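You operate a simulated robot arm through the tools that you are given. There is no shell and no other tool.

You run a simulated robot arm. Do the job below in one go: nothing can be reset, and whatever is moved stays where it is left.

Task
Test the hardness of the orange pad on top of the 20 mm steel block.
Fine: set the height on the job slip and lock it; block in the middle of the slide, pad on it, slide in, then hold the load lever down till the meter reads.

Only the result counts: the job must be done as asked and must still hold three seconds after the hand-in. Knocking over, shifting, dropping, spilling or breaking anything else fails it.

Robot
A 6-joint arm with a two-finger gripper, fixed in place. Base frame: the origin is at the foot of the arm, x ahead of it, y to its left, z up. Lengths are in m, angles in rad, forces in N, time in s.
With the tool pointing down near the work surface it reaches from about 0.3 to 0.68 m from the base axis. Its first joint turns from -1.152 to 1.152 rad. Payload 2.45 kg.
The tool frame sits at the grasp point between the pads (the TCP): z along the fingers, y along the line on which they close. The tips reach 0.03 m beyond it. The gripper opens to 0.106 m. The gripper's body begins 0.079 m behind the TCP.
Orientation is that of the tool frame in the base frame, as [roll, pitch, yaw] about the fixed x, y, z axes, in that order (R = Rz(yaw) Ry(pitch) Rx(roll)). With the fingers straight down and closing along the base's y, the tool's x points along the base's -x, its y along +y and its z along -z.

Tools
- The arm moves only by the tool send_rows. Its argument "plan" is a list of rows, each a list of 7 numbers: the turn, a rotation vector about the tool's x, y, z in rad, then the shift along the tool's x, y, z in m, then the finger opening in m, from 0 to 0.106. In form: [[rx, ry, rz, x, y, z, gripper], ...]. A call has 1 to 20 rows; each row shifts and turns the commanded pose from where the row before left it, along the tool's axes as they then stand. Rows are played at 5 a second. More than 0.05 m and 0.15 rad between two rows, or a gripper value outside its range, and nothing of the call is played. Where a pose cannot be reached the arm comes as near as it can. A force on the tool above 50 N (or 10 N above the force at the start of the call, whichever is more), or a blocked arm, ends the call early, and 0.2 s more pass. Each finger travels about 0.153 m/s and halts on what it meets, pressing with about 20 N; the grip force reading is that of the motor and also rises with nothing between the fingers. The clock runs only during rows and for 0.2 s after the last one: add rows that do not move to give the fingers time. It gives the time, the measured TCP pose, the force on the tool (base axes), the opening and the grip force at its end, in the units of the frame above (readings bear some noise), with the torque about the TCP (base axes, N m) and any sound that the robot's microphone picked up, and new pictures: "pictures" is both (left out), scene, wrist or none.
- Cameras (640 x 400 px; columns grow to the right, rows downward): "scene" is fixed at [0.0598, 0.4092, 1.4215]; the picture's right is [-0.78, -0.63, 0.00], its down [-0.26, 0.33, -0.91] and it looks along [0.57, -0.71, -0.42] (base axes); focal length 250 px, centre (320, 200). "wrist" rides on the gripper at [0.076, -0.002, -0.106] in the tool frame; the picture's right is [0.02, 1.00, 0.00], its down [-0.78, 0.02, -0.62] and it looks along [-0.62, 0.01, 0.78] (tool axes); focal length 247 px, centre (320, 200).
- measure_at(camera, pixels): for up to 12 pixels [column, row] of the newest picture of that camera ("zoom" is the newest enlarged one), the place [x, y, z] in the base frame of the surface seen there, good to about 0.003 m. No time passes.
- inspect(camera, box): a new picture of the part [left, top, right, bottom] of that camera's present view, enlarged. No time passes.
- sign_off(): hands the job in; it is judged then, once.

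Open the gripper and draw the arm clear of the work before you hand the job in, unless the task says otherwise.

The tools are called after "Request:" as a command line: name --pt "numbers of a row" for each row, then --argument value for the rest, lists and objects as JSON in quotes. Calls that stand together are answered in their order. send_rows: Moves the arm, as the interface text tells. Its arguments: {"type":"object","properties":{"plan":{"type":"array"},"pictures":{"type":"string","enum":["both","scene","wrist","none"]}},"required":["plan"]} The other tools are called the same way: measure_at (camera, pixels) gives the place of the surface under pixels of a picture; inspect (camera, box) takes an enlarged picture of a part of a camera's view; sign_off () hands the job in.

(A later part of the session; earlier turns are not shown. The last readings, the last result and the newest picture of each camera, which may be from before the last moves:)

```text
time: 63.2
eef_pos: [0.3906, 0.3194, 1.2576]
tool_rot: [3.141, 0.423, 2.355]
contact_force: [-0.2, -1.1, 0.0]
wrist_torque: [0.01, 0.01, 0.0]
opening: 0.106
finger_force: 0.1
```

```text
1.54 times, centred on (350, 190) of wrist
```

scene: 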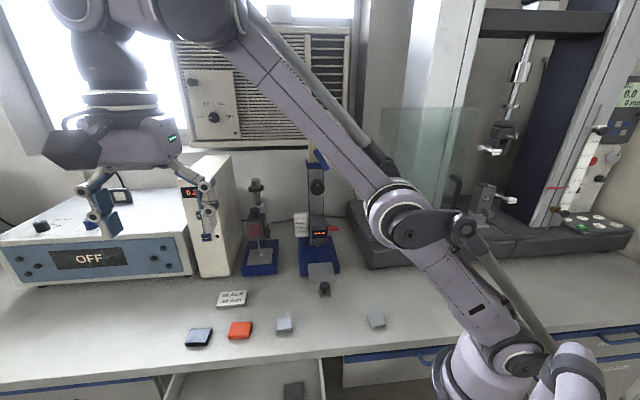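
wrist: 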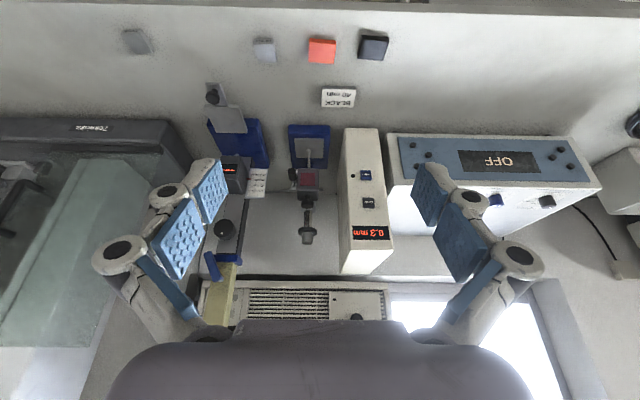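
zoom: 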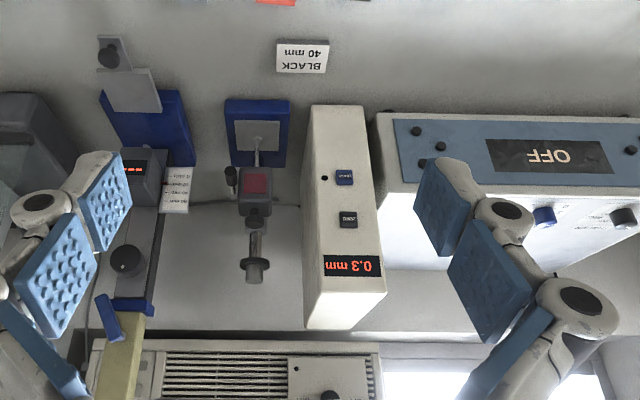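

No second slip exists on the bench, behind devices, on the slip's back or in the PADS drawer, and 40 mm is the height that fits block plus pad; so the one slip's 40 mm it is. First I close the drawer: back down in front of it.

Request:
send_rows --pt "0 0 0 0.02507 -0.001 0.03445 0.106" --pt "0 0 0 0.02507 -0.001 0.03445 0.106" --pt "0 0 0 0.02507 -0.001 0.03445 0.106" --pt "0 0 0 0.02507 -0.001 0.03445 0.106" --pt "0 0 0 0.02507 -0.001 0.03445 0.106" --pt "0 0 0 0.02507 -0.001 0.03445 0.106" --pt "0 0 0 0.02507 -0.001 0.03445 0.106" --pt "0 0 0 0.02507 -0.001 0.03445 0.106" --pt "0 0 0 0.02507 -0.001 0.03445 0.106" --pt "0 0 0 0.02507 -0.001 0.03445 0.106" --pt "0 -0.092 0 0 0 0 0.106" --pt "0 -0.092 0 0 0 0 0.106" --pt "0 0 0 0 0 0 0.06" --pictures "none"

Request:
send_rows --pt "0 0 -0.1428 0 0 0 0.04" --pt "0 0 -0.1428 0 0 0 0.034" --pt "0 0 -0.1428 0 0 0 0.034" --pt "0 0 -0.1428 0 0 0 0.034" --pt "0 0 -0.1428 0 0 0 0.034" --pt "0 0 -0.1428 0 0 0 0.034" --pt "0 0 -0.1428 0 0 0 0.034" --pt "0 0 -0.1428 0 0 0 0.034" --pt "0 0 -0.1428 0 0 0 0.034" --pt "0 0 -0.1428 0 0 0 0.034" --pt "0 0 -0.1428 0 0 0 0.034" --pt "0 0 0 0 0 0 0.034" --pictures "wrist"

```text
time: 66.0
eef_pos: [0.3222, 0.375, 0.8392]
tool_rot: [-3.141, 0.605, 2.358]
contact_force: [0.1, -0.1, -0.5]
wrist_torque: [-0.03, -0.01, -0.04]
opening: 0.0599
finger_force: 0.0
```

```text
time: 68.6
eef_pos: [0.3214, 0.3733, 0.8391]
tool_rot: [-2.535, -0.001, -2.357]
contact_force: [-0.2, 0.1, -0.2]
wrist_torque: [-0.01, -0.01, 0.03]
opening: 0.0341
finger_force: 0.1
```

wrist: 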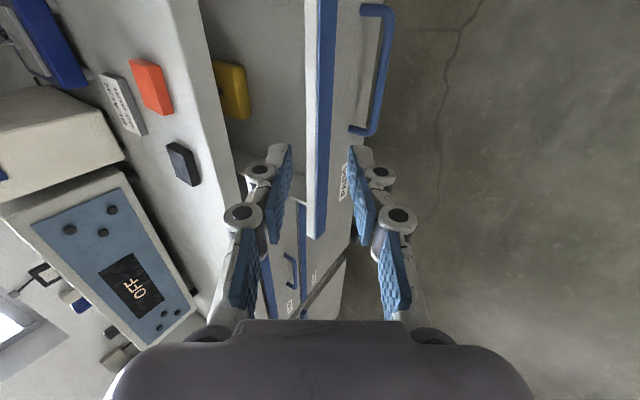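

I check the bar position again before regripping it.

Request:
measure_at --camera "wrist" --pixels '[[385, 50], [382, 70], [378, 95], [374, 125], [345, 60], [322, 60]]'

```text
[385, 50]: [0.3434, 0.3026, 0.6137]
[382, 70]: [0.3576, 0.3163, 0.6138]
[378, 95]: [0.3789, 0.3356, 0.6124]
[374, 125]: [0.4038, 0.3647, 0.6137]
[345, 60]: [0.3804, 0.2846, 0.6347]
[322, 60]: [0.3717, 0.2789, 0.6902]
```

The bar is now at n≈−0.031, as expected. I go down and regrip it.

Request:
send_rows --pt "0 0 0 0 0.0249 0.0375 0.034" --pt "0 0 0 0 0.0249 0.0375 0.034" --pt "0 0 0 0 0.0249 0.0375 0.034" --pt "0 0 0 0 0 0.03 0.034" --pt "0 0 0 0 0 0.03 0.034" --pt "0 0 0 0 0 0.03 0.034" --pt "0 0 0 0 0 0.01 0.034" --pt "0 0 0 0 0 0 0.034" --pictures "wrist"

```text
time: 70.4
eef_pos: [0.3642, 0.3304, 0.6222]
tool_rot: [-2.535, 0.001, -2.354]
contact_force: [-0.4, 0.2, 0.7]
wrist_torque: [0.01, -0.02, -0.01]
opening: 0.034
finger_force: 0.1
```

wrist: 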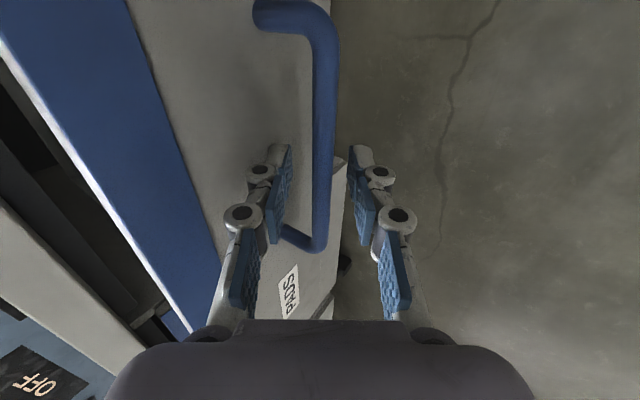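

The bar is between the fingers. I close loosely (0.014) and push the drawer back 16 cm.

Request:
send_rows --pt "0 0 0 0 0 0 0.014" --pt "0 0 0 0 0 0 0.014" --pt "0 0 0 0 -0.0164 0.0114 0.014" --pt "0 0 0 0 -0.0164 0.0114 0.014" --pt "0 0 0 0 -0.0164 0.0114 0.014" --pt "0 0 0 0 -0.0164 0.0114 0.014" --pt "0 0 0 0 -0.0164 0.0114 0.014" --pt "0 0 0 0 -0.0164 0.0114 0.014" --pt "0 0 0 0 -0.0164 0.0114 0.014" --pt "0 0 0 0 -0.0131 0.0091 0.014" --pt "0 0 0 0 0 0 0.014" --pictures "wrist"

```text
time: 72.8
eef_pos: [0.4752, 0.2219, 0.6217]
tool_rot: [-2.537, 0.001, -2.356]
contact_force: [0.0, -0.3, -0.5]
wrist_torque: [0.01, 0.0, -0.01]
opening: 0.0141
finger_force: 0.5
```

wrist: 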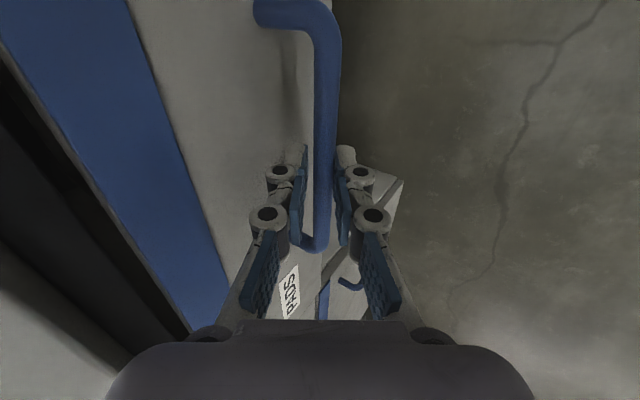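

Almost closed (n=−0.179). I push in 2 mm steps until the drawer stops.

Request:
send_rows --pt "0 0 0 0 -0.0016 0.0011 0.014" --pt "0 0 0 0 -0.0016 0.0011 0.014" --pt "0 0 0 0 -0.0016 0.0011 0.014" --pt "0 0 0 0 -0.0016 0.0011 0.014" --pt "0 0 0 0 0 0 0.014" --pictures "wrist"

Request:
measure_at --camera "wrist" --pixels '[[270, 100], [280, 60], [230, 100], [180, 100], [325, 80], [100, 200]]'

```text
time: 74.0
eef_pos: [0.481, 0.2167, 0.6221]
tool_rot: [-2.535, 0.001, -2.355]
contact_force: [-0.7, 1.8, -2.5]
wrist_torque: [0.08, 0.06, 0.02]
opening: 0.0162
finger_force: 1.3
```

wrist: 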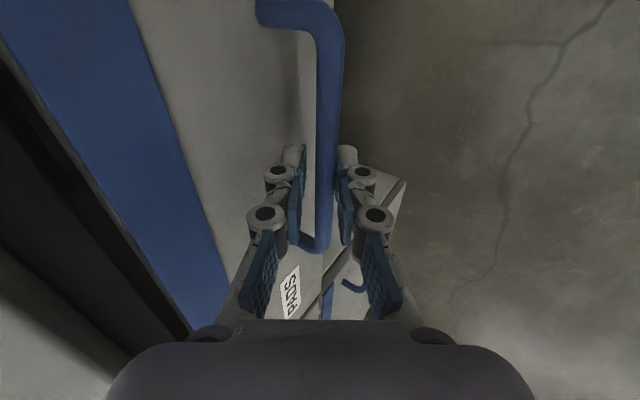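

```text
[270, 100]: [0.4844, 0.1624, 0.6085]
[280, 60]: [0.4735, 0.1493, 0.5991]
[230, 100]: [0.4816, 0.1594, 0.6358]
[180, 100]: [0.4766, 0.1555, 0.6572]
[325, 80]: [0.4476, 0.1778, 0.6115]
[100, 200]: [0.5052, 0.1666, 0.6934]
```

The drawer seems 1–3 mm from fully home. I clamp the bar and push a little more until it resists.

Request:
send_rows --pt "0 0 0 0 0 0 0.005" --pt "0 0 0 0 0 0 0.005" --pt "0 0 0 0 -0.0008 0.0006 0.005" --pt "0 0 0 0 -0.0008 0.0006 0.005" --pt "0 0 0 0 -0.0008 0.0006 0.005" --pt "0 0 0 0 0 0 0.005" --pictures "wrist"

Request:
measure_at --camera "wrist" --pixels '[[270, 100], [280, 60], [230, 100], [180, 100], [325, 80], [285, 90]]'

```text
time: 75.4
eef_pos: [0.4812, 0.2153, 0.6221]
tool_rot: [-2.538, 0.0, -2.354]
contact_force: [-16.5, 15.1, -1.2]
wrist_torque: [-0.37, 0.75, -0.25]
opening: 0.0108
finger_force: 37.7
```

wrist: 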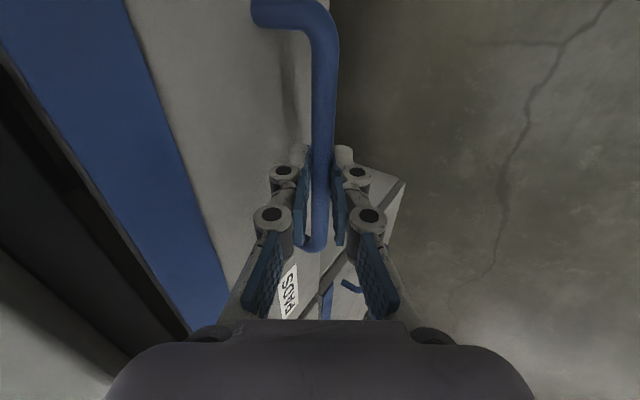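

```text
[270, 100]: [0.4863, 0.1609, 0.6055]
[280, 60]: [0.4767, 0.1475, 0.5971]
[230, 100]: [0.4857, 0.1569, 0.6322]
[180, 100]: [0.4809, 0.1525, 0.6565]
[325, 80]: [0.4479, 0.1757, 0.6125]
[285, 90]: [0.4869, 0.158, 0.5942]
```

The drawer now resists with ≈22 N: it is home (face n≈−0.231). I release, back off along the tool axis and rise.

Request:
send_rows --pt "0 0 0 0 0.0008 -0.0006 0.005" --pt "0 0 0 0 0 0 0.02" --pt "0 0 0 0 0 0 0.034" --pt "0 0 0 0 0 0 0.034" --pt "0 0 0 0 0 -0.03 0.034" --pt "0 0 0 0 0 -0.03 0.034" --pt "0 0 0 0 0 -0.03 0.034" --pt "0 0 0 0 -0.0228 -0.0328 0.034" --pt "0 0 0 0 -0.0228 -0.0328 0.034" --pt "0 0 0 0 -0.0228 -0.0328 0.034" --pt "0 0 0 0 -0.0228 -0.0328 0.034" --pt "0 0 0 0 -0.0228 -0.0328 0.034" --pt "0 0 0 0 -0.0228 -0.0328 0.034" --pt "0 0 0 0 0 0 0.034" --pictures "both"

```text
time: 78.4
eef_pos: [0.4452, 0.2511, 0.9348]
tool_rot: [-2.537, 0.0, -2.354]
contact_force: [-0.8, -0.3, -0.4]
wrist_torque: [0.02, 0.04, 0.03]
opening: 0.0342
finger_force: 0.1
```

scene: 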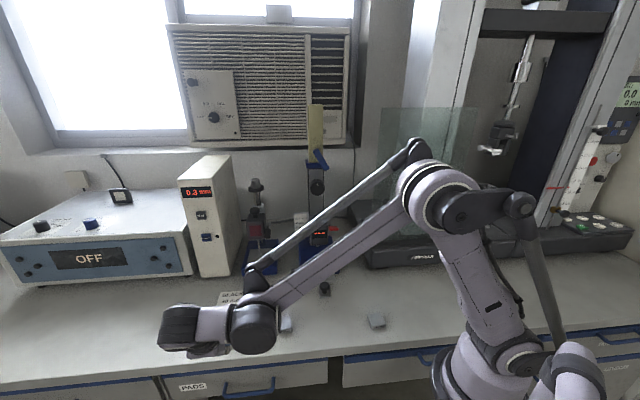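
wrist: 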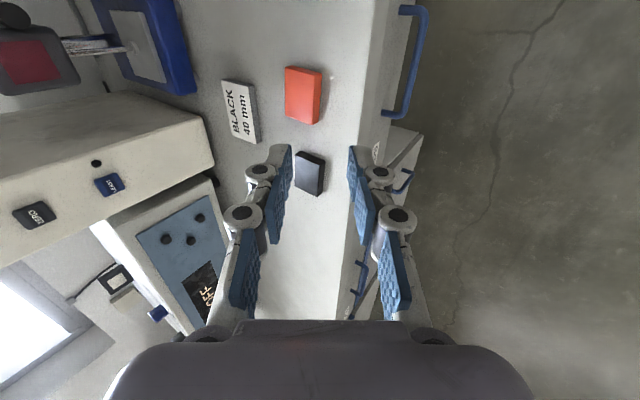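

The drawer is closed again and the scene is as before. Now the stand: I rise, roll the tool back to the camera-upright pose and look at the stand from the front.

Request:
send_rows --pt "0 0 0.1428 0 -0.024 -0.0345 0.06" --pt "0 0 0.1428 0 0 0 0.08" --pt "0 0 0.1428 0 0 0 0.106" --pt "0 0 0.1428 0 0 0 0.106" --pt "0 0 0.1428 0 0 0 0.106" --pt "0 0 0.1428 0 0 0 0.106" --pt "0 0 0.1428 0 0 0 0.106" --pt "0 0 0.1428 0 0 0 0.106" --pt "0 0 0.1428 0 0 0 0.106" --pt "0 0 0.1428 0 0 0 0.106" --pt "0 0 0.1428 0 0 0 0.106" --pt "0 0 0 0 0 0 0.106" --pictures "none"

```text
time: 81.0
eef_pos: [0.4456, 0.251, 0.9766]
tool_rot: [3.139, 0.605, 2.356]
contact_force: [0.1, -0.7, -0.8]
wrist_torque: [0.01, -0.01, 0.05]
opening: 0.1061
finger_force: 0.0
```

I move across to in front of the stand (s≈0.26, n≈−0.30, z≈1.10).

Request:
send_rows --pt "0 0 0 -0.0254 -0.0291 -0.0011 0.106" --pt "0 0 0 -0.0254 -0.0291 -0.0011 0.106" --pt "0 0 0 -0.0254 -0.0291 -0.0011 0.106" --pt "0 0 0 -0.0254 -0.0291 -0.0011 0.106" --pt "0 0 0 -0.0254 -0.0291 -0.0011 0.106" --pt "0 0 0 -0.0254 -0.0291 -0.0011 0.106" --pt "0 0 0 -0.0254 -0.0291 -0.0011 0.106" --pt "0 0 0 -0.0254 -0.0291 -0.0011 0.106" --pt "0 0.1 0 0 0 0 0.106" --pt "0 0.1 0 0 0 0 0.106" --pt "0 0 0 0 0 0 0.106" --pictures "both"

```text
time: 83.4
eef_pos: [0.3966, -0.0281, 1.1001]
tool_rot: [-3.141, 0.405, 2.356]
contact_force: [-0.6, 0.2, -0.4]
wrist_torque: [-0.01, -0.01, 0.0]
opening: 0.1057
finger_force: 0.0
```

scene: 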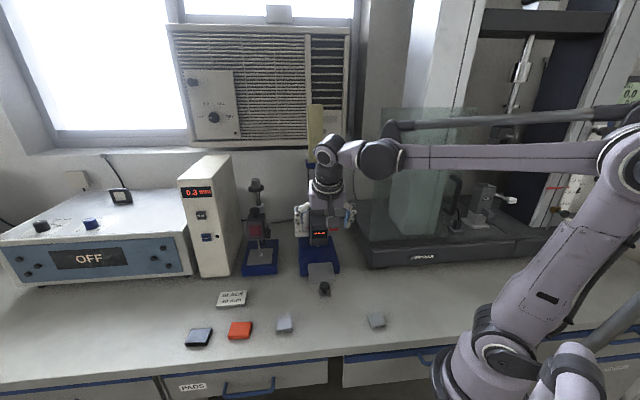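
wrist: 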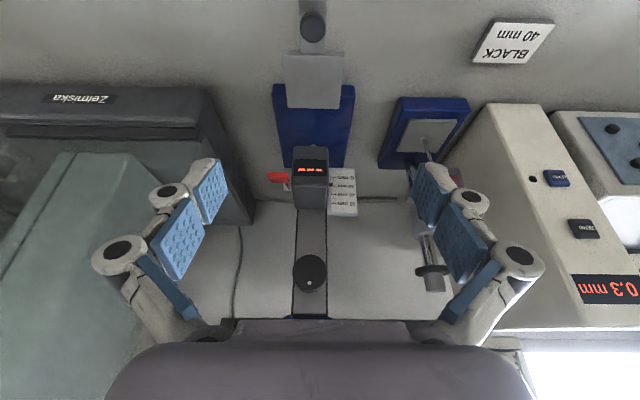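

I zoom on the head with red lever (278,178), the slide (313,75) and the knob (310,272), and measure key points.

Request:
inspect --camera "wrist" --box '[250, 130, 370, 225]'

Request:
inspect --camera "wrist" --box '[260, 0, 370, 170]'

Request:
inspect --camera "wrist" --box '[260, 220, 360, 325]'

Request:
measure_at --camera "wrist" --pixels '[[310, 262], [300, 272], [322, 272], [310, 285], [295, 318], [330, 318], [310, 240], [278, 177], [288, 177], [311, 167], [286, 55], [342, 55]]'

Request:
measure_at --camera "wrist" --pixels '[[288, 107], [341, 107], [273, 90], [355, 88], [283, 165], [347, 165], [313, 25], [303, 25], [323, 25], [313, 45], [300, 200], [322, 200]]'

```text
4.21 times, centred on (310, 178) of wrist
```

zoom: 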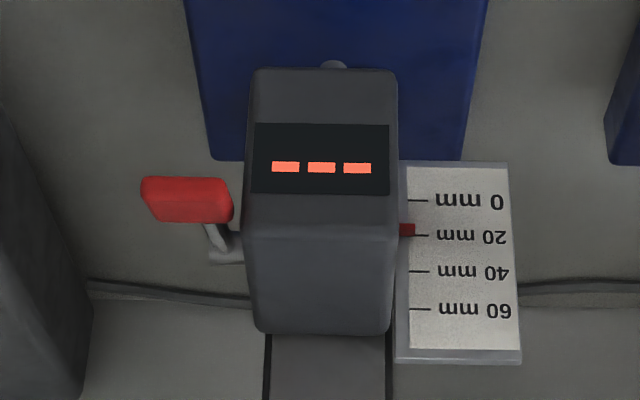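

```text
2.35 times, centred on (315, 85) of wrist
```

zoom: 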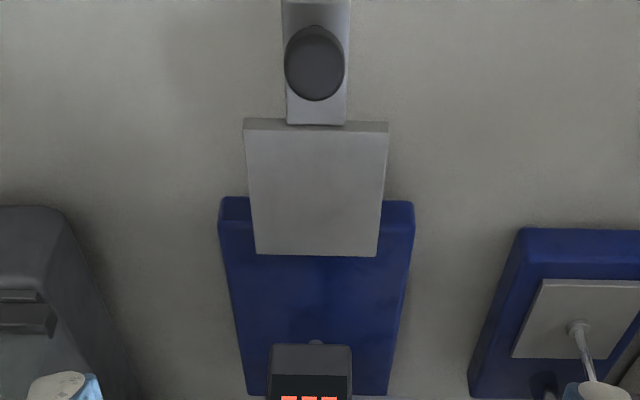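

```text
3.81 times, centred on (310, 272) of wrist
```

zoom: 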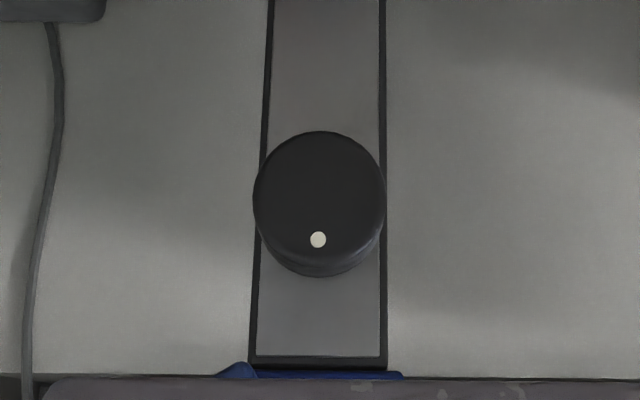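

```text
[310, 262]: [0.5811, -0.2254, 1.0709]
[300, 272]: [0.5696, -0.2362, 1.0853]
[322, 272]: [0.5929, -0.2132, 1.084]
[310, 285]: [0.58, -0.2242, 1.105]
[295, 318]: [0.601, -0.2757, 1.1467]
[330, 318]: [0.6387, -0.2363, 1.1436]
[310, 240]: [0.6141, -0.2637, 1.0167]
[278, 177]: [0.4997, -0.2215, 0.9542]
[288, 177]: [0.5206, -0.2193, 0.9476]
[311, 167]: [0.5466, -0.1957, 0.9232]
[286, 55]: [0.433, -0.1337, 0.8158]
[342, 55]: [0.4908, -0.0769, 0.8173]
```

```text
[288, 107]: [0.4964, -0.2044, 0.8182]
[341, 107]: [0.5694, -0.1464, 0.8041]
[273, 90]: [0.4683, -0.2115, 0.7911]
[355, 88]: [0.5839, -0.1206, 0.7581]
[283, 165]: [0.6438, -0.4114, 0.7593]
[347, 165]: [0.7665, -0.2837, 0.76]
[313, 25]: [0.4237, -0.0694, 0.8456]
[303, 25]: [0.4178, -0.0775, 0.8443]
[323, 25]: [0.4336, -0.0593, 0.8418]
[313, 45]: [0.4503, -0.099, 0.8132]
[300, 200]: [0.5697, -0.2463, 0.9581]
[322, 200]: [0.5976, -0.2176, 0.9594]
```

The stand is square to the bench: knob face centre ≈(0.581,−0.225,1.087), Ø≈50 mm; slide plate centre ≈(0.494,−0.139,0.819); probe ≈11 cm further in. I tilt the camera up to see the blue lever on the collar.

Request:
send_rows --pt "0 -0.13 0 0 0 0 0.106" --pt "0 -0.13 0 0 0 0 0.106" --pt "0 -0.13 0 0 0 0 0.106" --pt "0 0 0 0 0 0 0.106" --pictures "wrist"

Request:
inspect --camera "wrist" --box '[240, 180, 380, 325]'

```text
time: 84.4
eef_pos: [0.3954, -0.0286, 1.0993]
tool_rot: [3.141, 0.799, 2.356]
contact_force: [-0.5, 0.3, -0.4]
wrist_torque: [0.01, 0.02, 0.0]
opening: 0.1061
finger_force: 0.0
```

wrist: 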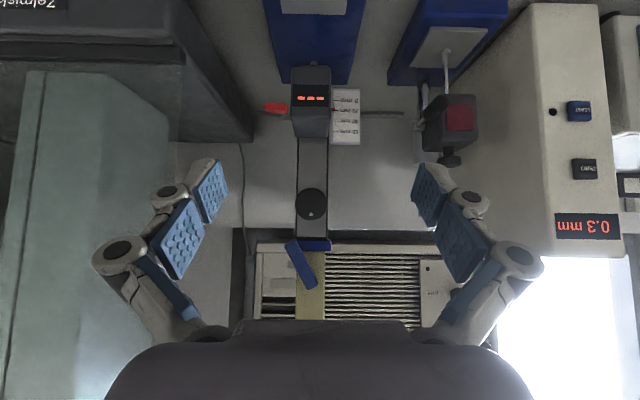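

```text
2.76 times, centred on (310, 252) of wrist
```

zoom: 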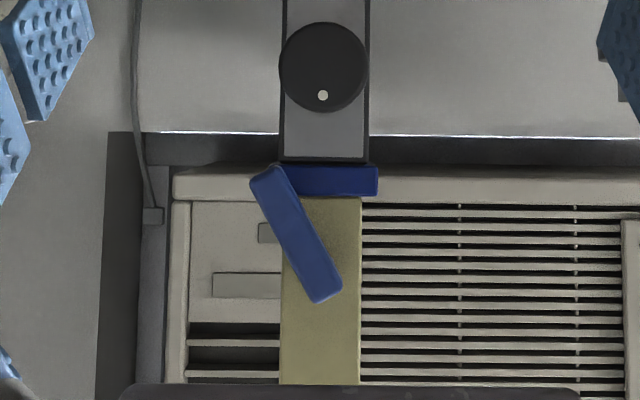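

The blue lever on the collar runs from zoom (265,178) to (325,295) (image upside down). I measure its ends and the collar.

Request:
measure_at --camera "zoom" --pixels '[[262, 185], [275, 175], [325, 292], [338, 288], [300, 240], [290, 215], [340, 180], [372, 180], [372, 168], [320, 260], [310, 330], [340, 330]]'

Request:
inspect --camera "wrist" --box '[275, 225, 345, 300]'

Request:
inspect --camera "scene" --box '[295, 90, 345, 175]'

```text
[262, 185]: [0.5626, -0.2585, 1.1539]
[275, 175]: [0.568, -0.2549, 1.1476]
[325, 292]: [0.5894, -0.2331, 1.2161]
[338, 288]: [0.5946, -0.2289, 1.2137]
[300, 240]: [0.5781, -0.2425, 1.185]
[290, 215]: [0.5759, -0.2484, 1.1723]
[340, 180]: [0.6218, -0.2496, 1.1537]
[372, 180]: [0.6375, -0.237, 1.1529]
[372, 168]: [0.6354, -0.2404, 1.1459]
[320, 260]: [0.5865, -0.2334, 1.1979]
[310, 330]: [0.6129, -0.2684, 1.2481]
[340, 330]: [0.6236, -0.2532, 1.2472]
```

```text
5.33 times, centred on (310, 262) of wrist
```

zoom: 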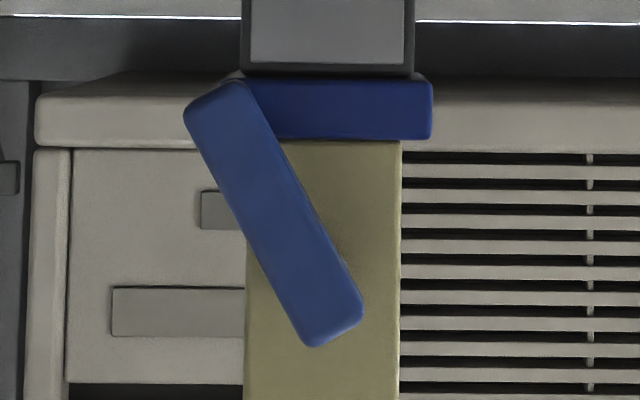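

```text
4.71 times, centred on (320, 132) of scene
```

zoom: 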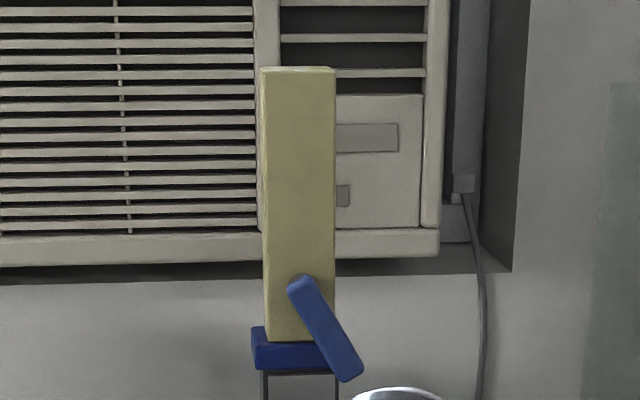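

The blue lever (79 mm, ~30° off vertical, ~35 mm in front of the collar) looks like a clamp at the column top; the red paddle sits on the head. I zoom on the red lever's mount.

Request:
inspect --camera "wrist" --box '[250, 80, 350, 150]'

Request:
inspect --camera "scene" --box '[315, 215, 350, 245]'

```text
5.71 times, centred on (300, 115) of wrist
```

zoom: 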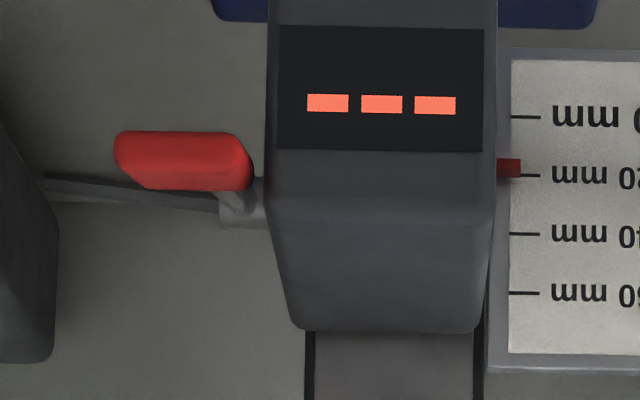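

```text
13.33 times, centred on (332, 230) of scene
```

zoom: 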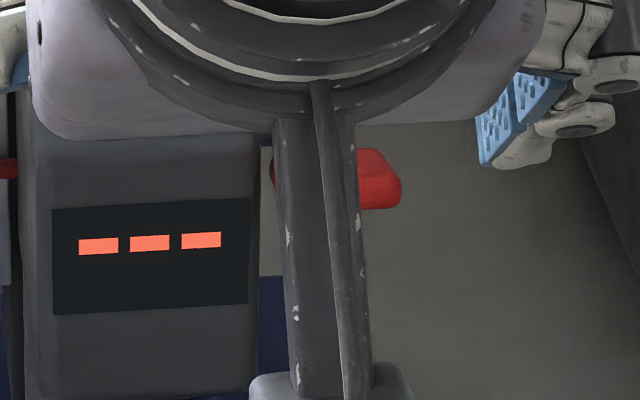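

Red lever: a T-bar on a pivot at the head's side (press down = load). Blue: clamp lever = lock. Next I tilt the tool fully horizontal toward the knob.

Request:
send_rows --pt "0 -0.128 0 0 0 0 0.106" --pt "0 -0.128 0 0 0 0 0.106" --pt "0 -0.128 0 0 0 0 0.106" --pt "0 -0.128 0 0 0 0 0.09" --pt "0 -0.128 0 0 0 0 0.09" --pt "0 -0.13 0 0 0 0 0.09" --pt "0 0 0 0 0 0 0.09" --pictures "both"

```text
time: 86.0
eef_pos: [0.396, -0.028, 1.0997]
tool_rot: [2.92, 1.568, 2.136]
contact_force: [-0.2, -0.9, -1.1]
wrist_torque: [0.0, 0.02, 0.01]
opening: 0.09
finger_force: 0.0
```

scene: 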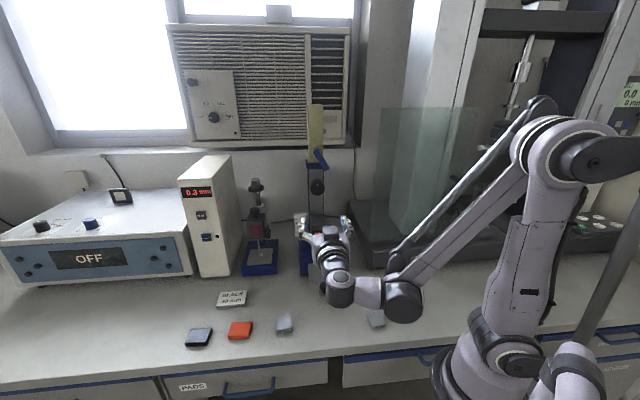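
wrist: 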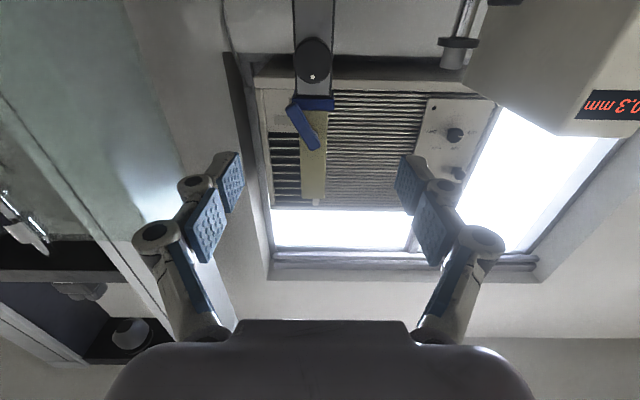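

Horizontal pose reached; the knob shows at wrist (311,50). I advance to about 8 cm short of it, aligned in height and sideways.

Request:
send_rows --pt "0 0 0 0.0025 -0.0017 0.038 0.09" --pt "0 0 0 0.0025 -0.0017 0.038 0.09" --pt "0 0 0 0.0025 -0.0017 0.038 0.09" --pt "0 0 0 0.0026 -0.0017 0.038 0.09" --pt "0 0 0 0.0026 -0.0016 0.038 0.09" --pt "0 0 0 0 0 0 0.09" --pictures "both"

```text
time: 87.4
eef_pos: [0.5251, -0.1694, 1.0867]
tool_rot: [3.073, 1.567, 2.29]
contact_force: [-0.2, -0.8, -0.3]
wrist_torque: [0.0, -0.05, 0.02]
opening: 0.0897
finger_force: 0.0
```

scene: 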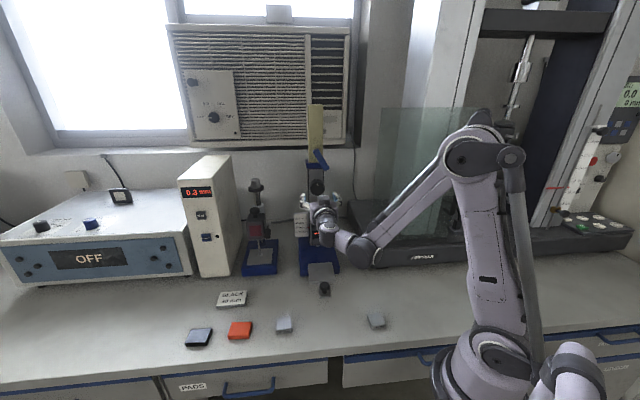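
wrist: 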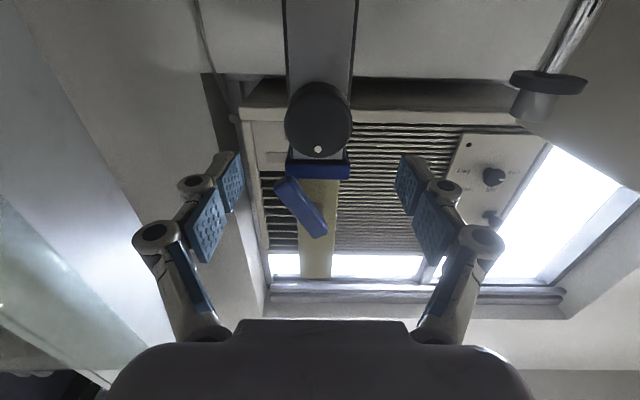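

I recheck the knob centre and the clamp lever from here before closing in.

Request:
measure_at --camera "wrist" --pixels '[[318, 120], [318, 90], [318, 148], [290, 120], [346, 120], [318, 148], [282, 190], [318, 225], [300, 30], [345, 100]]'

Request:
inspect --camera "wrist" --box '[250, 60, 390, 250]'

Request:
inspect --camera "scene" --box '[285, 200, 345, 250]'

```text
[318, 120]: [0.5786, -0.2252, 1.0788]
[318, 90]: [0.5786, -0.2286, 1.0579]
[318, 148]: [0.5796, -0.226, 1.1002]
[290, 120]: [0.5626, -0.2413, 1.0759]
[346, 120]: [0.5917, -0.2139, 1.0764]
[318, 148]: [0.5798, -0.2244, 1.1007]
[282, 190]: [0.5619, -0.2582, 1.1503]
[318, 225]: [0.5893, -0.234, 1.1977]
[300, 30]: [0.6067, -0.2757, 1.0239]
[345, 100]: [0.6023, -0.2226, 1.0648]
```

```text
2.11 times, centred on (320, 155) of wrist
```

zoom: 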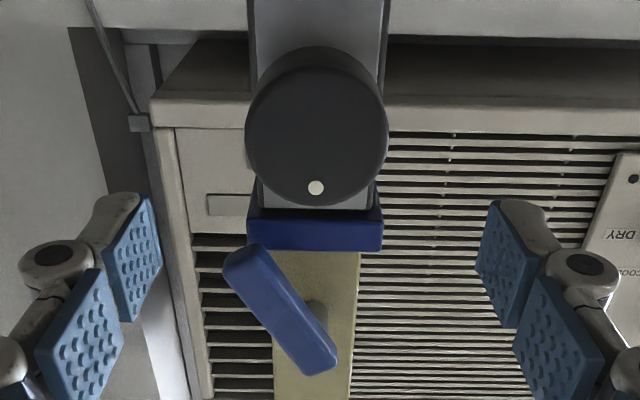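

```text
8.00 times, centred on (315, 225) of scene
```

zoom: 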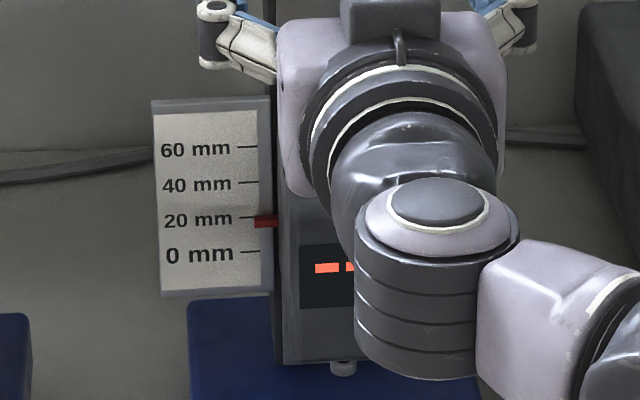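

The scale reads well in the scene zoom (pointer near 18–20). The lever's pivot stub sits on the khaki bar at zoom (316,310). I advance 64 mm, 3 mm lower, and close on the knob.

Request:
send_rows --pt "0 0 0 0.003 -0.001 0.03 0.08" --pt "0 0 0 0 0 0.02 0.08" --pt "0 0 0 0 0 0.014 0.08" --pt "0 0 0 0 0 0 0.06" --pt "0 0 0 0 0 0 0.04" --pt "0 0 0 0 0 0 0.04" --pt "0 0 0 0 0 0 0.04" --pictures "both"

Request:
inspect --camera "scene" --box '[285, 200, 345, 250]'

```text
time: 89.0
eef_pos: [0.5685, -0.2164, 1.0835]
tool_rot: [3.035, 1.565, 2.248]
contact_force: [-3.2, -1.4, -1.3]
wrist_torque: [-0.02, -0.06, -0.09]
opening: 0.0532
finger_force: 44.7
```

scene: 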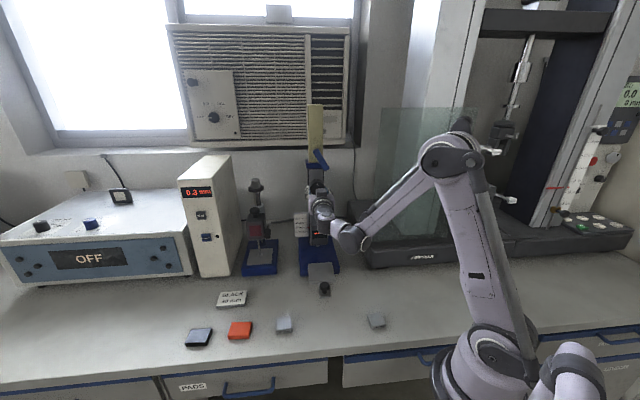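
wrist: 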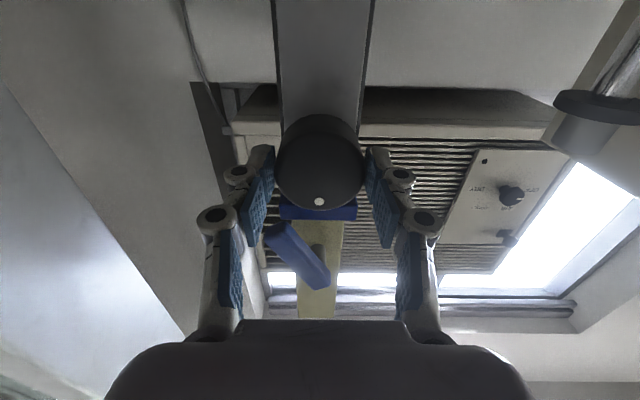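

```text
8.00 times, centred on (315, 225) of scene
```

zoom: 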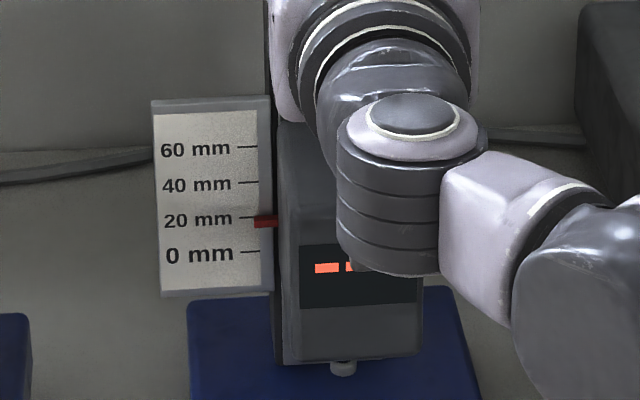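

The knob is held (0.0532). I turn it gently clockwise 0.4 rad and watch the pointer.

Request:
send_rows --pt "0 0 0.1 0 0 0 0.04" --pt "0 0 0.1 0 0 0 0.04" --pt "0 0 0.1 0 0 0 0.04" --pt "0 0 0.1 0 0 0 0.04" --pt "0 0 0 0 0 0 0.04" --pictures "wrist"

Request:
inspect --camera "scene" --box '[285, 200, 345, 250]'

```text
time: 90.2
eef_pos: [0.5698, -0.2153, 1.0837]
tool_rot: [1.585, 1.169, 0.799]
contact_force: [1.8, -3.0, 1.4]
wrist_torque: [-0.68, 0.61, 0.05]
opening: 0.0533
finger_force: 45.4
```

wrist: 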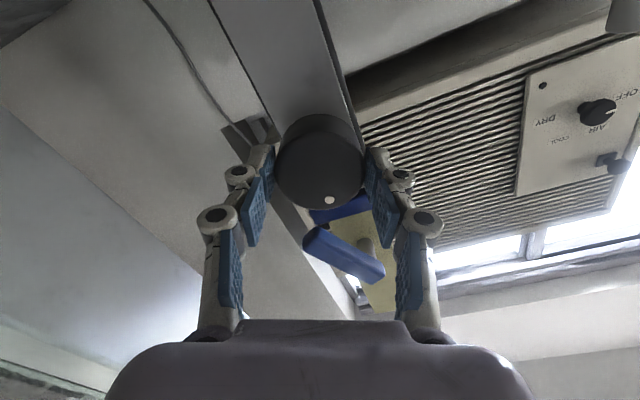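

```text
8.00 times, centred on (315, 225) of scene
```

zoom: 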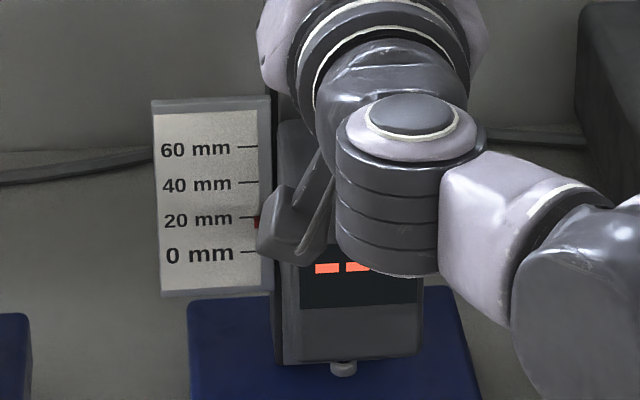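

The knob mostly slipped (torque ≈0.9 N m, pointer unmoved). I try the other way: back 0.4 and then 0.4 counter-clockwise.

Request:
send_rows --pt "0 0 -0.1 0 0 0 0.04" --pt "0 0 -0.1 0 0 0 0.04" --pt "0 0 -0.1 0 0 0 0.04" --pt "0 0 -0.1 0 0 0 0.04" --pt "0 0 -0.1 0 0 0 0.04" --pt "0 0 -0.1 0 0 0 0.04" --pt "0 0 -0.1 0 0 0 0.04" --pt "0 0 -0.1 0 0 0 0.04" --pt "0 0 0 0 0 0 0.04" --pictures "wrist"

Request:
inspect --camera "scene" --box '[285, 200, 345, 250]'

```text
time: 92.2
eef_pos: [0.5692, -0.2162, 1.0831]
tool_rot: [-1.584, 1.171, -2.371]
contact_force: [-7.7, -7.2, 0.0]
wrist_torque: [0.64, -0.68, -0.38]
opening: 0.053
finger_force: 44.7
```

wrist: 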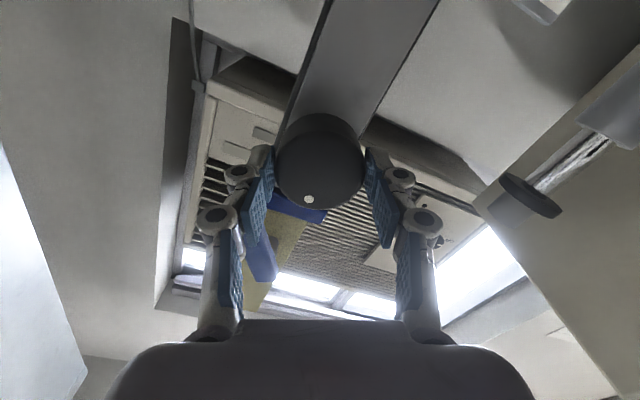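

```text
8.00 times, centred on (315, 225) of scene
```

zoom: 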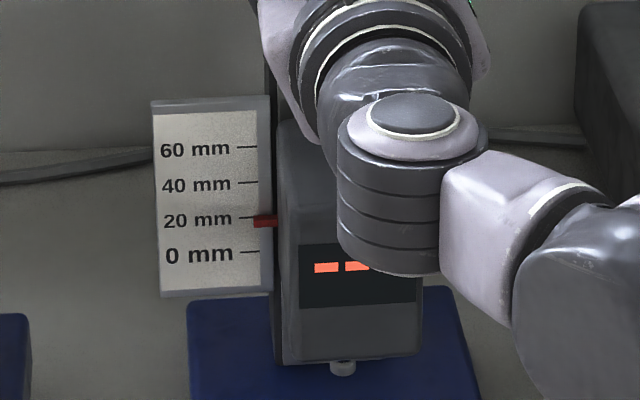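

The knob resists both ways, so the height is clamped at present. I turn back to level, release the knob and back off to deal with the blue lever.

Request:
send_rows --pt "0 0 0.1 0 0 0 0.04" --pt "0 0 0.1 0 0 0 0.04" --pt "0 0 0.1 0 0 0 0.04" --pt "0 0 0.1 0 0 0 0.04" --pt "0 0 0 0 0 0 0.06" --pt "0 0 0 0 0 0 0.08" --pt "0 0 0 0 0 -0.03 0.08" --pt "0 0 0 0 0 -0.04 0.08" --pt "0 0 0 0 0 0 0.08" --pictures "wrist"

Request:
inspect --camera "wrist" --box '[250, 60, 390, 280]'

```text
time: 94.2
eef_pos: [0.5188, -0.1645, 1.0823]
tool_rot: [3.05, 1.565, 2.266]
contact_force: [-0.2, 0.2, -0.9]
wrist_torque: [0.01, -0.01, 0.01]
opening: 0.0802
finger_force: 0.1
```

wrist: 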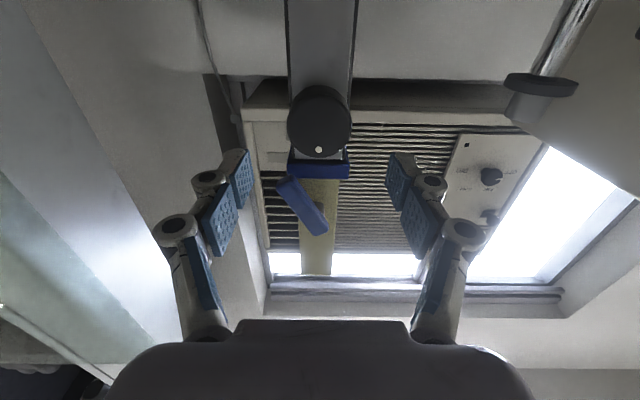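

```text
1.82 times, centred on (320, 170) of wrist
```

zoom: 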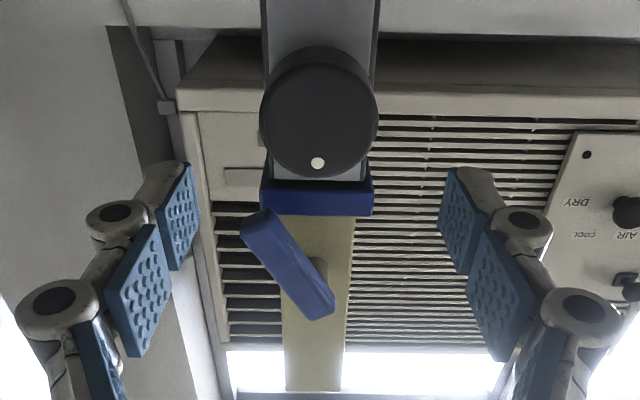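

I measure the lever's pivot stub (zoom (320,267)) and lever ends precisely.

Request:
measure_at --camera "zoom" --pixels '[[321, 266], [325, 272], [318, 300], [330, 310], [255, 225], [270, 215], [285, 260], [300, 285], [310, 340], [300, 240], [330, 240], [245, 235]]'

```text
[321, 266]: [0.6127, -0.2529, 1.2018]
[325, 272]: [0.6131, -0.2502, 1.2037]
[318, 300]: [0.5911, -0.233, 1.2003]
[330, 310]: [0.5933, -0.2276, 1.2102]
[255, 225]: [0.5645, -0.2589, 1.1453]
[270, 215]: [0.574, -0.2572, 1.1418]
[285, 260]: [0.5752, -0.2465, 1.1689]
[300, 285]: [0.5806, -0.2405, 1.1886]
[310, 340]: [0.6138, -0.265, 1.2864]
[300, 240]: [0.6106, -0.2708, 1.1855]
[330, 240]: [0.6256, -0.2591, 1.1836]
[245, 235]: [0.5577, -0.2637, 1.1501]
```

Pivot of the blue lever ≈(s 0.25, z 1.205), its free end hangs down-right. I position the closed fingertips to the right of its lower end, still in front of it.

Request:
send_rows --pt "0 0 0 -0.02 -0.0156 0 0.05" --pt "0 0 0 -0.022 -0.0156 0 0.02" --pt "0 0 0 -0.022 -0.0156 0 0.0" --pt "0 0 0 -0.022 -0.0157 0 0.0" --pt "0 0 0 0 0 0.03 0.0" --pt "0 0 0 0 0 0 0.0" --pictures "both"

Request:
inspect --camera "scene" --box '[295, 130, 345, 190]'

```text
time: 95.6
eef_pos: [0.4966, -0.2313, 1.1698]
tool_rot: [3.08, 1.565, 2.295]
contact_force: [0.0, 0.0, -0.4]
wrist_torque: [-0.01, 0.0, -0.01]
opening: 0.0
finger_force: 19.2
```

scene: 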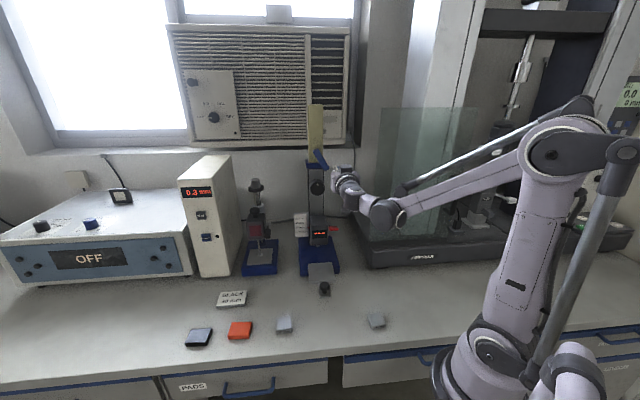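
wrist: 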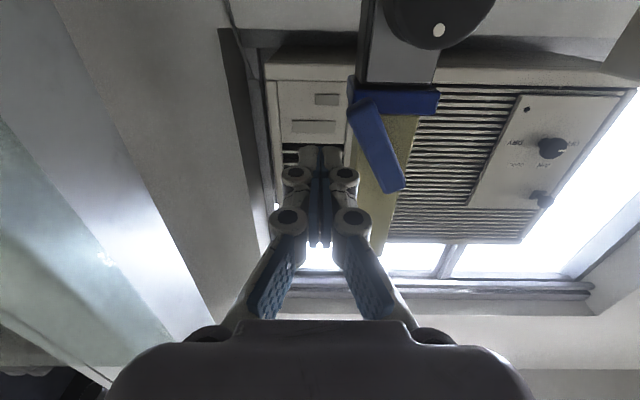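

```text
6.67 times, centred on (320, 160) of scene
```

zoom: 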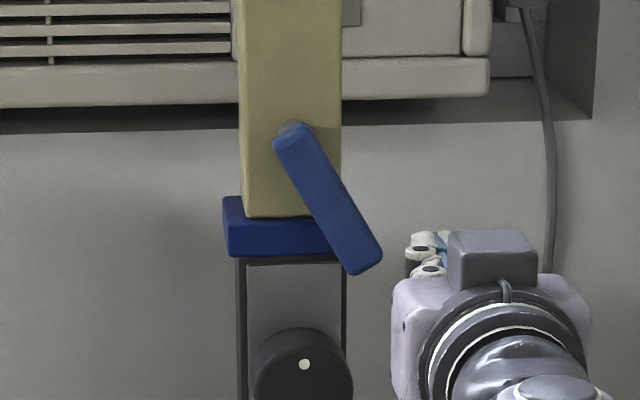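

Fingers are clear to the right of the lever. I advance 52 mm so the tips are beside it, then push left in small steps until contact.

Request:
send_rows --pt "0 0 0 0 0 0.026 0.0" --pt "0 0 0 0 0 0.026 0.0" --pt "0 0 0 0 0.008 0 0.0" --pt "0 0 0 0 0.008 0 0.0" --pt "0 0 0 0 0.004 0 0.0" --pt "0 0 0 0 0.004 0 0.0" --pt "0 0 0 0 0.004 0 0.0" --pt "0 0 0 0 0 0 0.0" --pictures "wrist"

Request:
inspect --camera "scene" --box '[295, 130, 345, 190]'

```text
time: 97.1
eef_pos: [0.5412, -0.2604, 1.17]
tool_rot: [-2.413, 1.565, 3.044]
contact_force: [-11.2, -4.8, 12.8]
wrist_torque: [-0.06, -0.09, -0.09]
opening: 0.0
finger_force: 19.7
stopped in row 7: the force on the tool passed its limit at 52 N (the readings are from after the stop); the commanded pose is now the measured one
```

wrist: 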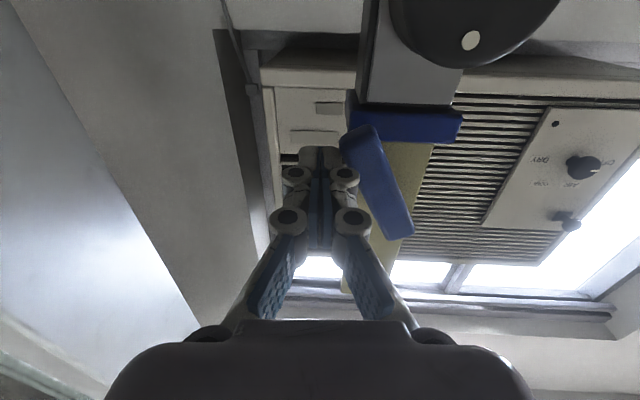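

```text
6.67 times, centred on (320, 160) of scene
```

zoom: 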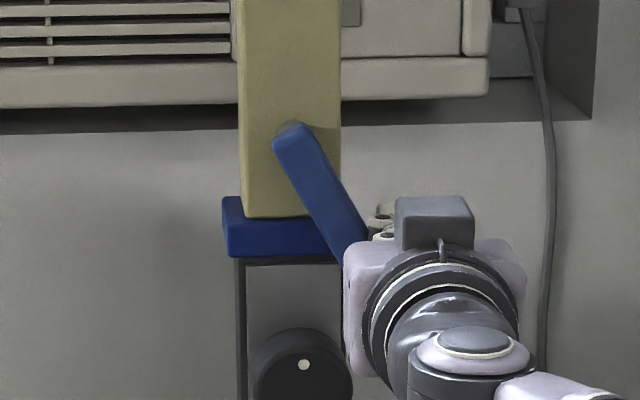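

The lever did not give to the left (52 N), so it is at that stop. I back off and place the fingers on its left side to push it right.

Request:
send_rows --pt "0 0 0 0 -0.012 0 0.0" --pt "0 0 0 0 0 -0.04 0.0" --pt "0 0 0 0 0 -0.037 0.0" --pt "0 0 0 0 0.026 0 0.0" --pt "0 0 0 0 0.026 0 0.0" --pt "0 0 0 0 0.026 0 0.0" --pt "0 0 0 0.002 0 0 0.0" --pt "0 0 0 0 0 0 0.0" --pictures "wrist"

Request:
inspect --camera "scene" --box '[295, 130, 345, 190]'

```text
time: 98.9
eef_pos: [0.5395, -0.1573, 1.1666]
tool_rot: [-2.929, 1.565, 2.538]
contact_force: [0.4, 0.6, 0.1]
wrist_torque: [-0.02, -0.06, 0.0]
opening: 0.0001
finger_force: 20.1
```

wrist: 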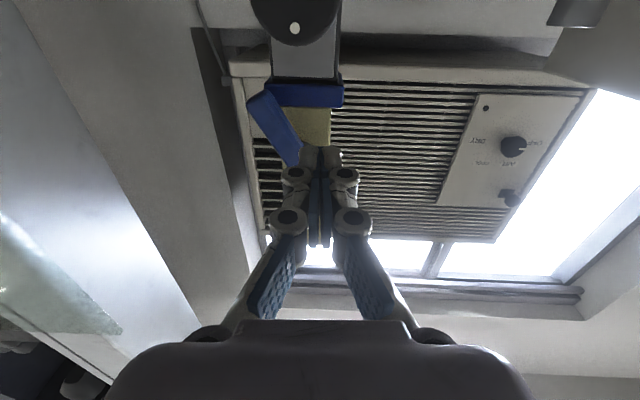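

```text
6.67 times, centred on (320, 160) of scene
```

zoom: 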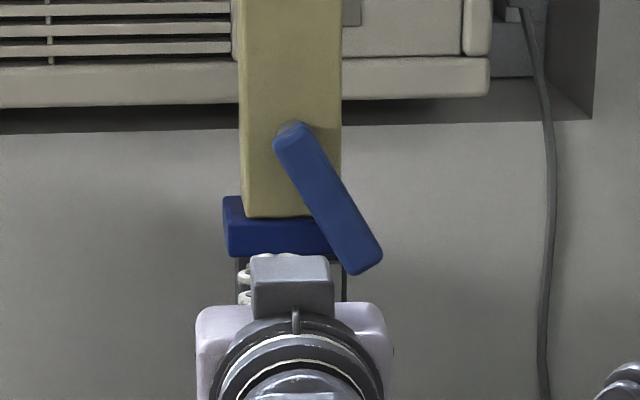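

The fingers are now to the left of the lever (s≈0.270). I advance beside it and push right in small steps.

Request:
send_rows --pt "0 0 0 0 0 0.037 0.0" --pt "0 0 0 0 0 0.037 0.0" --pt "0 0 0 0 -0.006 0 0.0" --pt "0 0 0 0 -0.006 0 0.0" --pt "0 0 0 0 -0.004 0 0.0" --pt "0 0 0 0 -0.004 0 0.0" --pt "0 0 0 0 -0.004 0 0.0" --pt "0 0 0 0 -0.004 0 0.0" --pt "0 0 0 0 0 0 0.0" --pictures "wrist"

Request:
inspect --camera "scene" --box '[295, 130, 345, 190]'

```text
time: 100.9
eef_pos: [0.569, -0.2327, 1.1671]
tool_rot: [-2.91, 1.566, 2.555]
contact_force: [0.3, -0.5, -0.6]
wrist_torque: [-0.03, 0.02, 0.03]
opening: 0.0
finger_force: 19.4
```

wrist: 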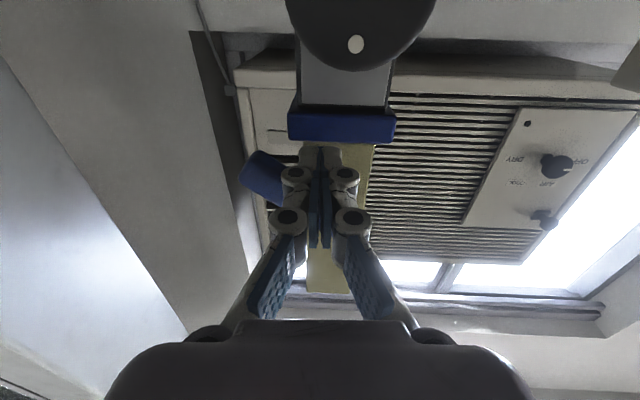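

```text
6.67 times, centred on (320, 160) of scene
```

zoom: 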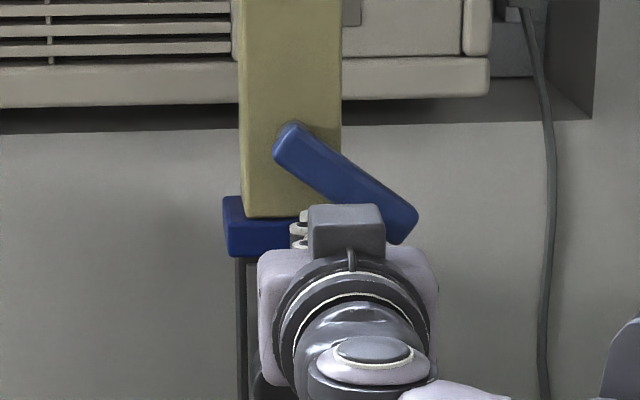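

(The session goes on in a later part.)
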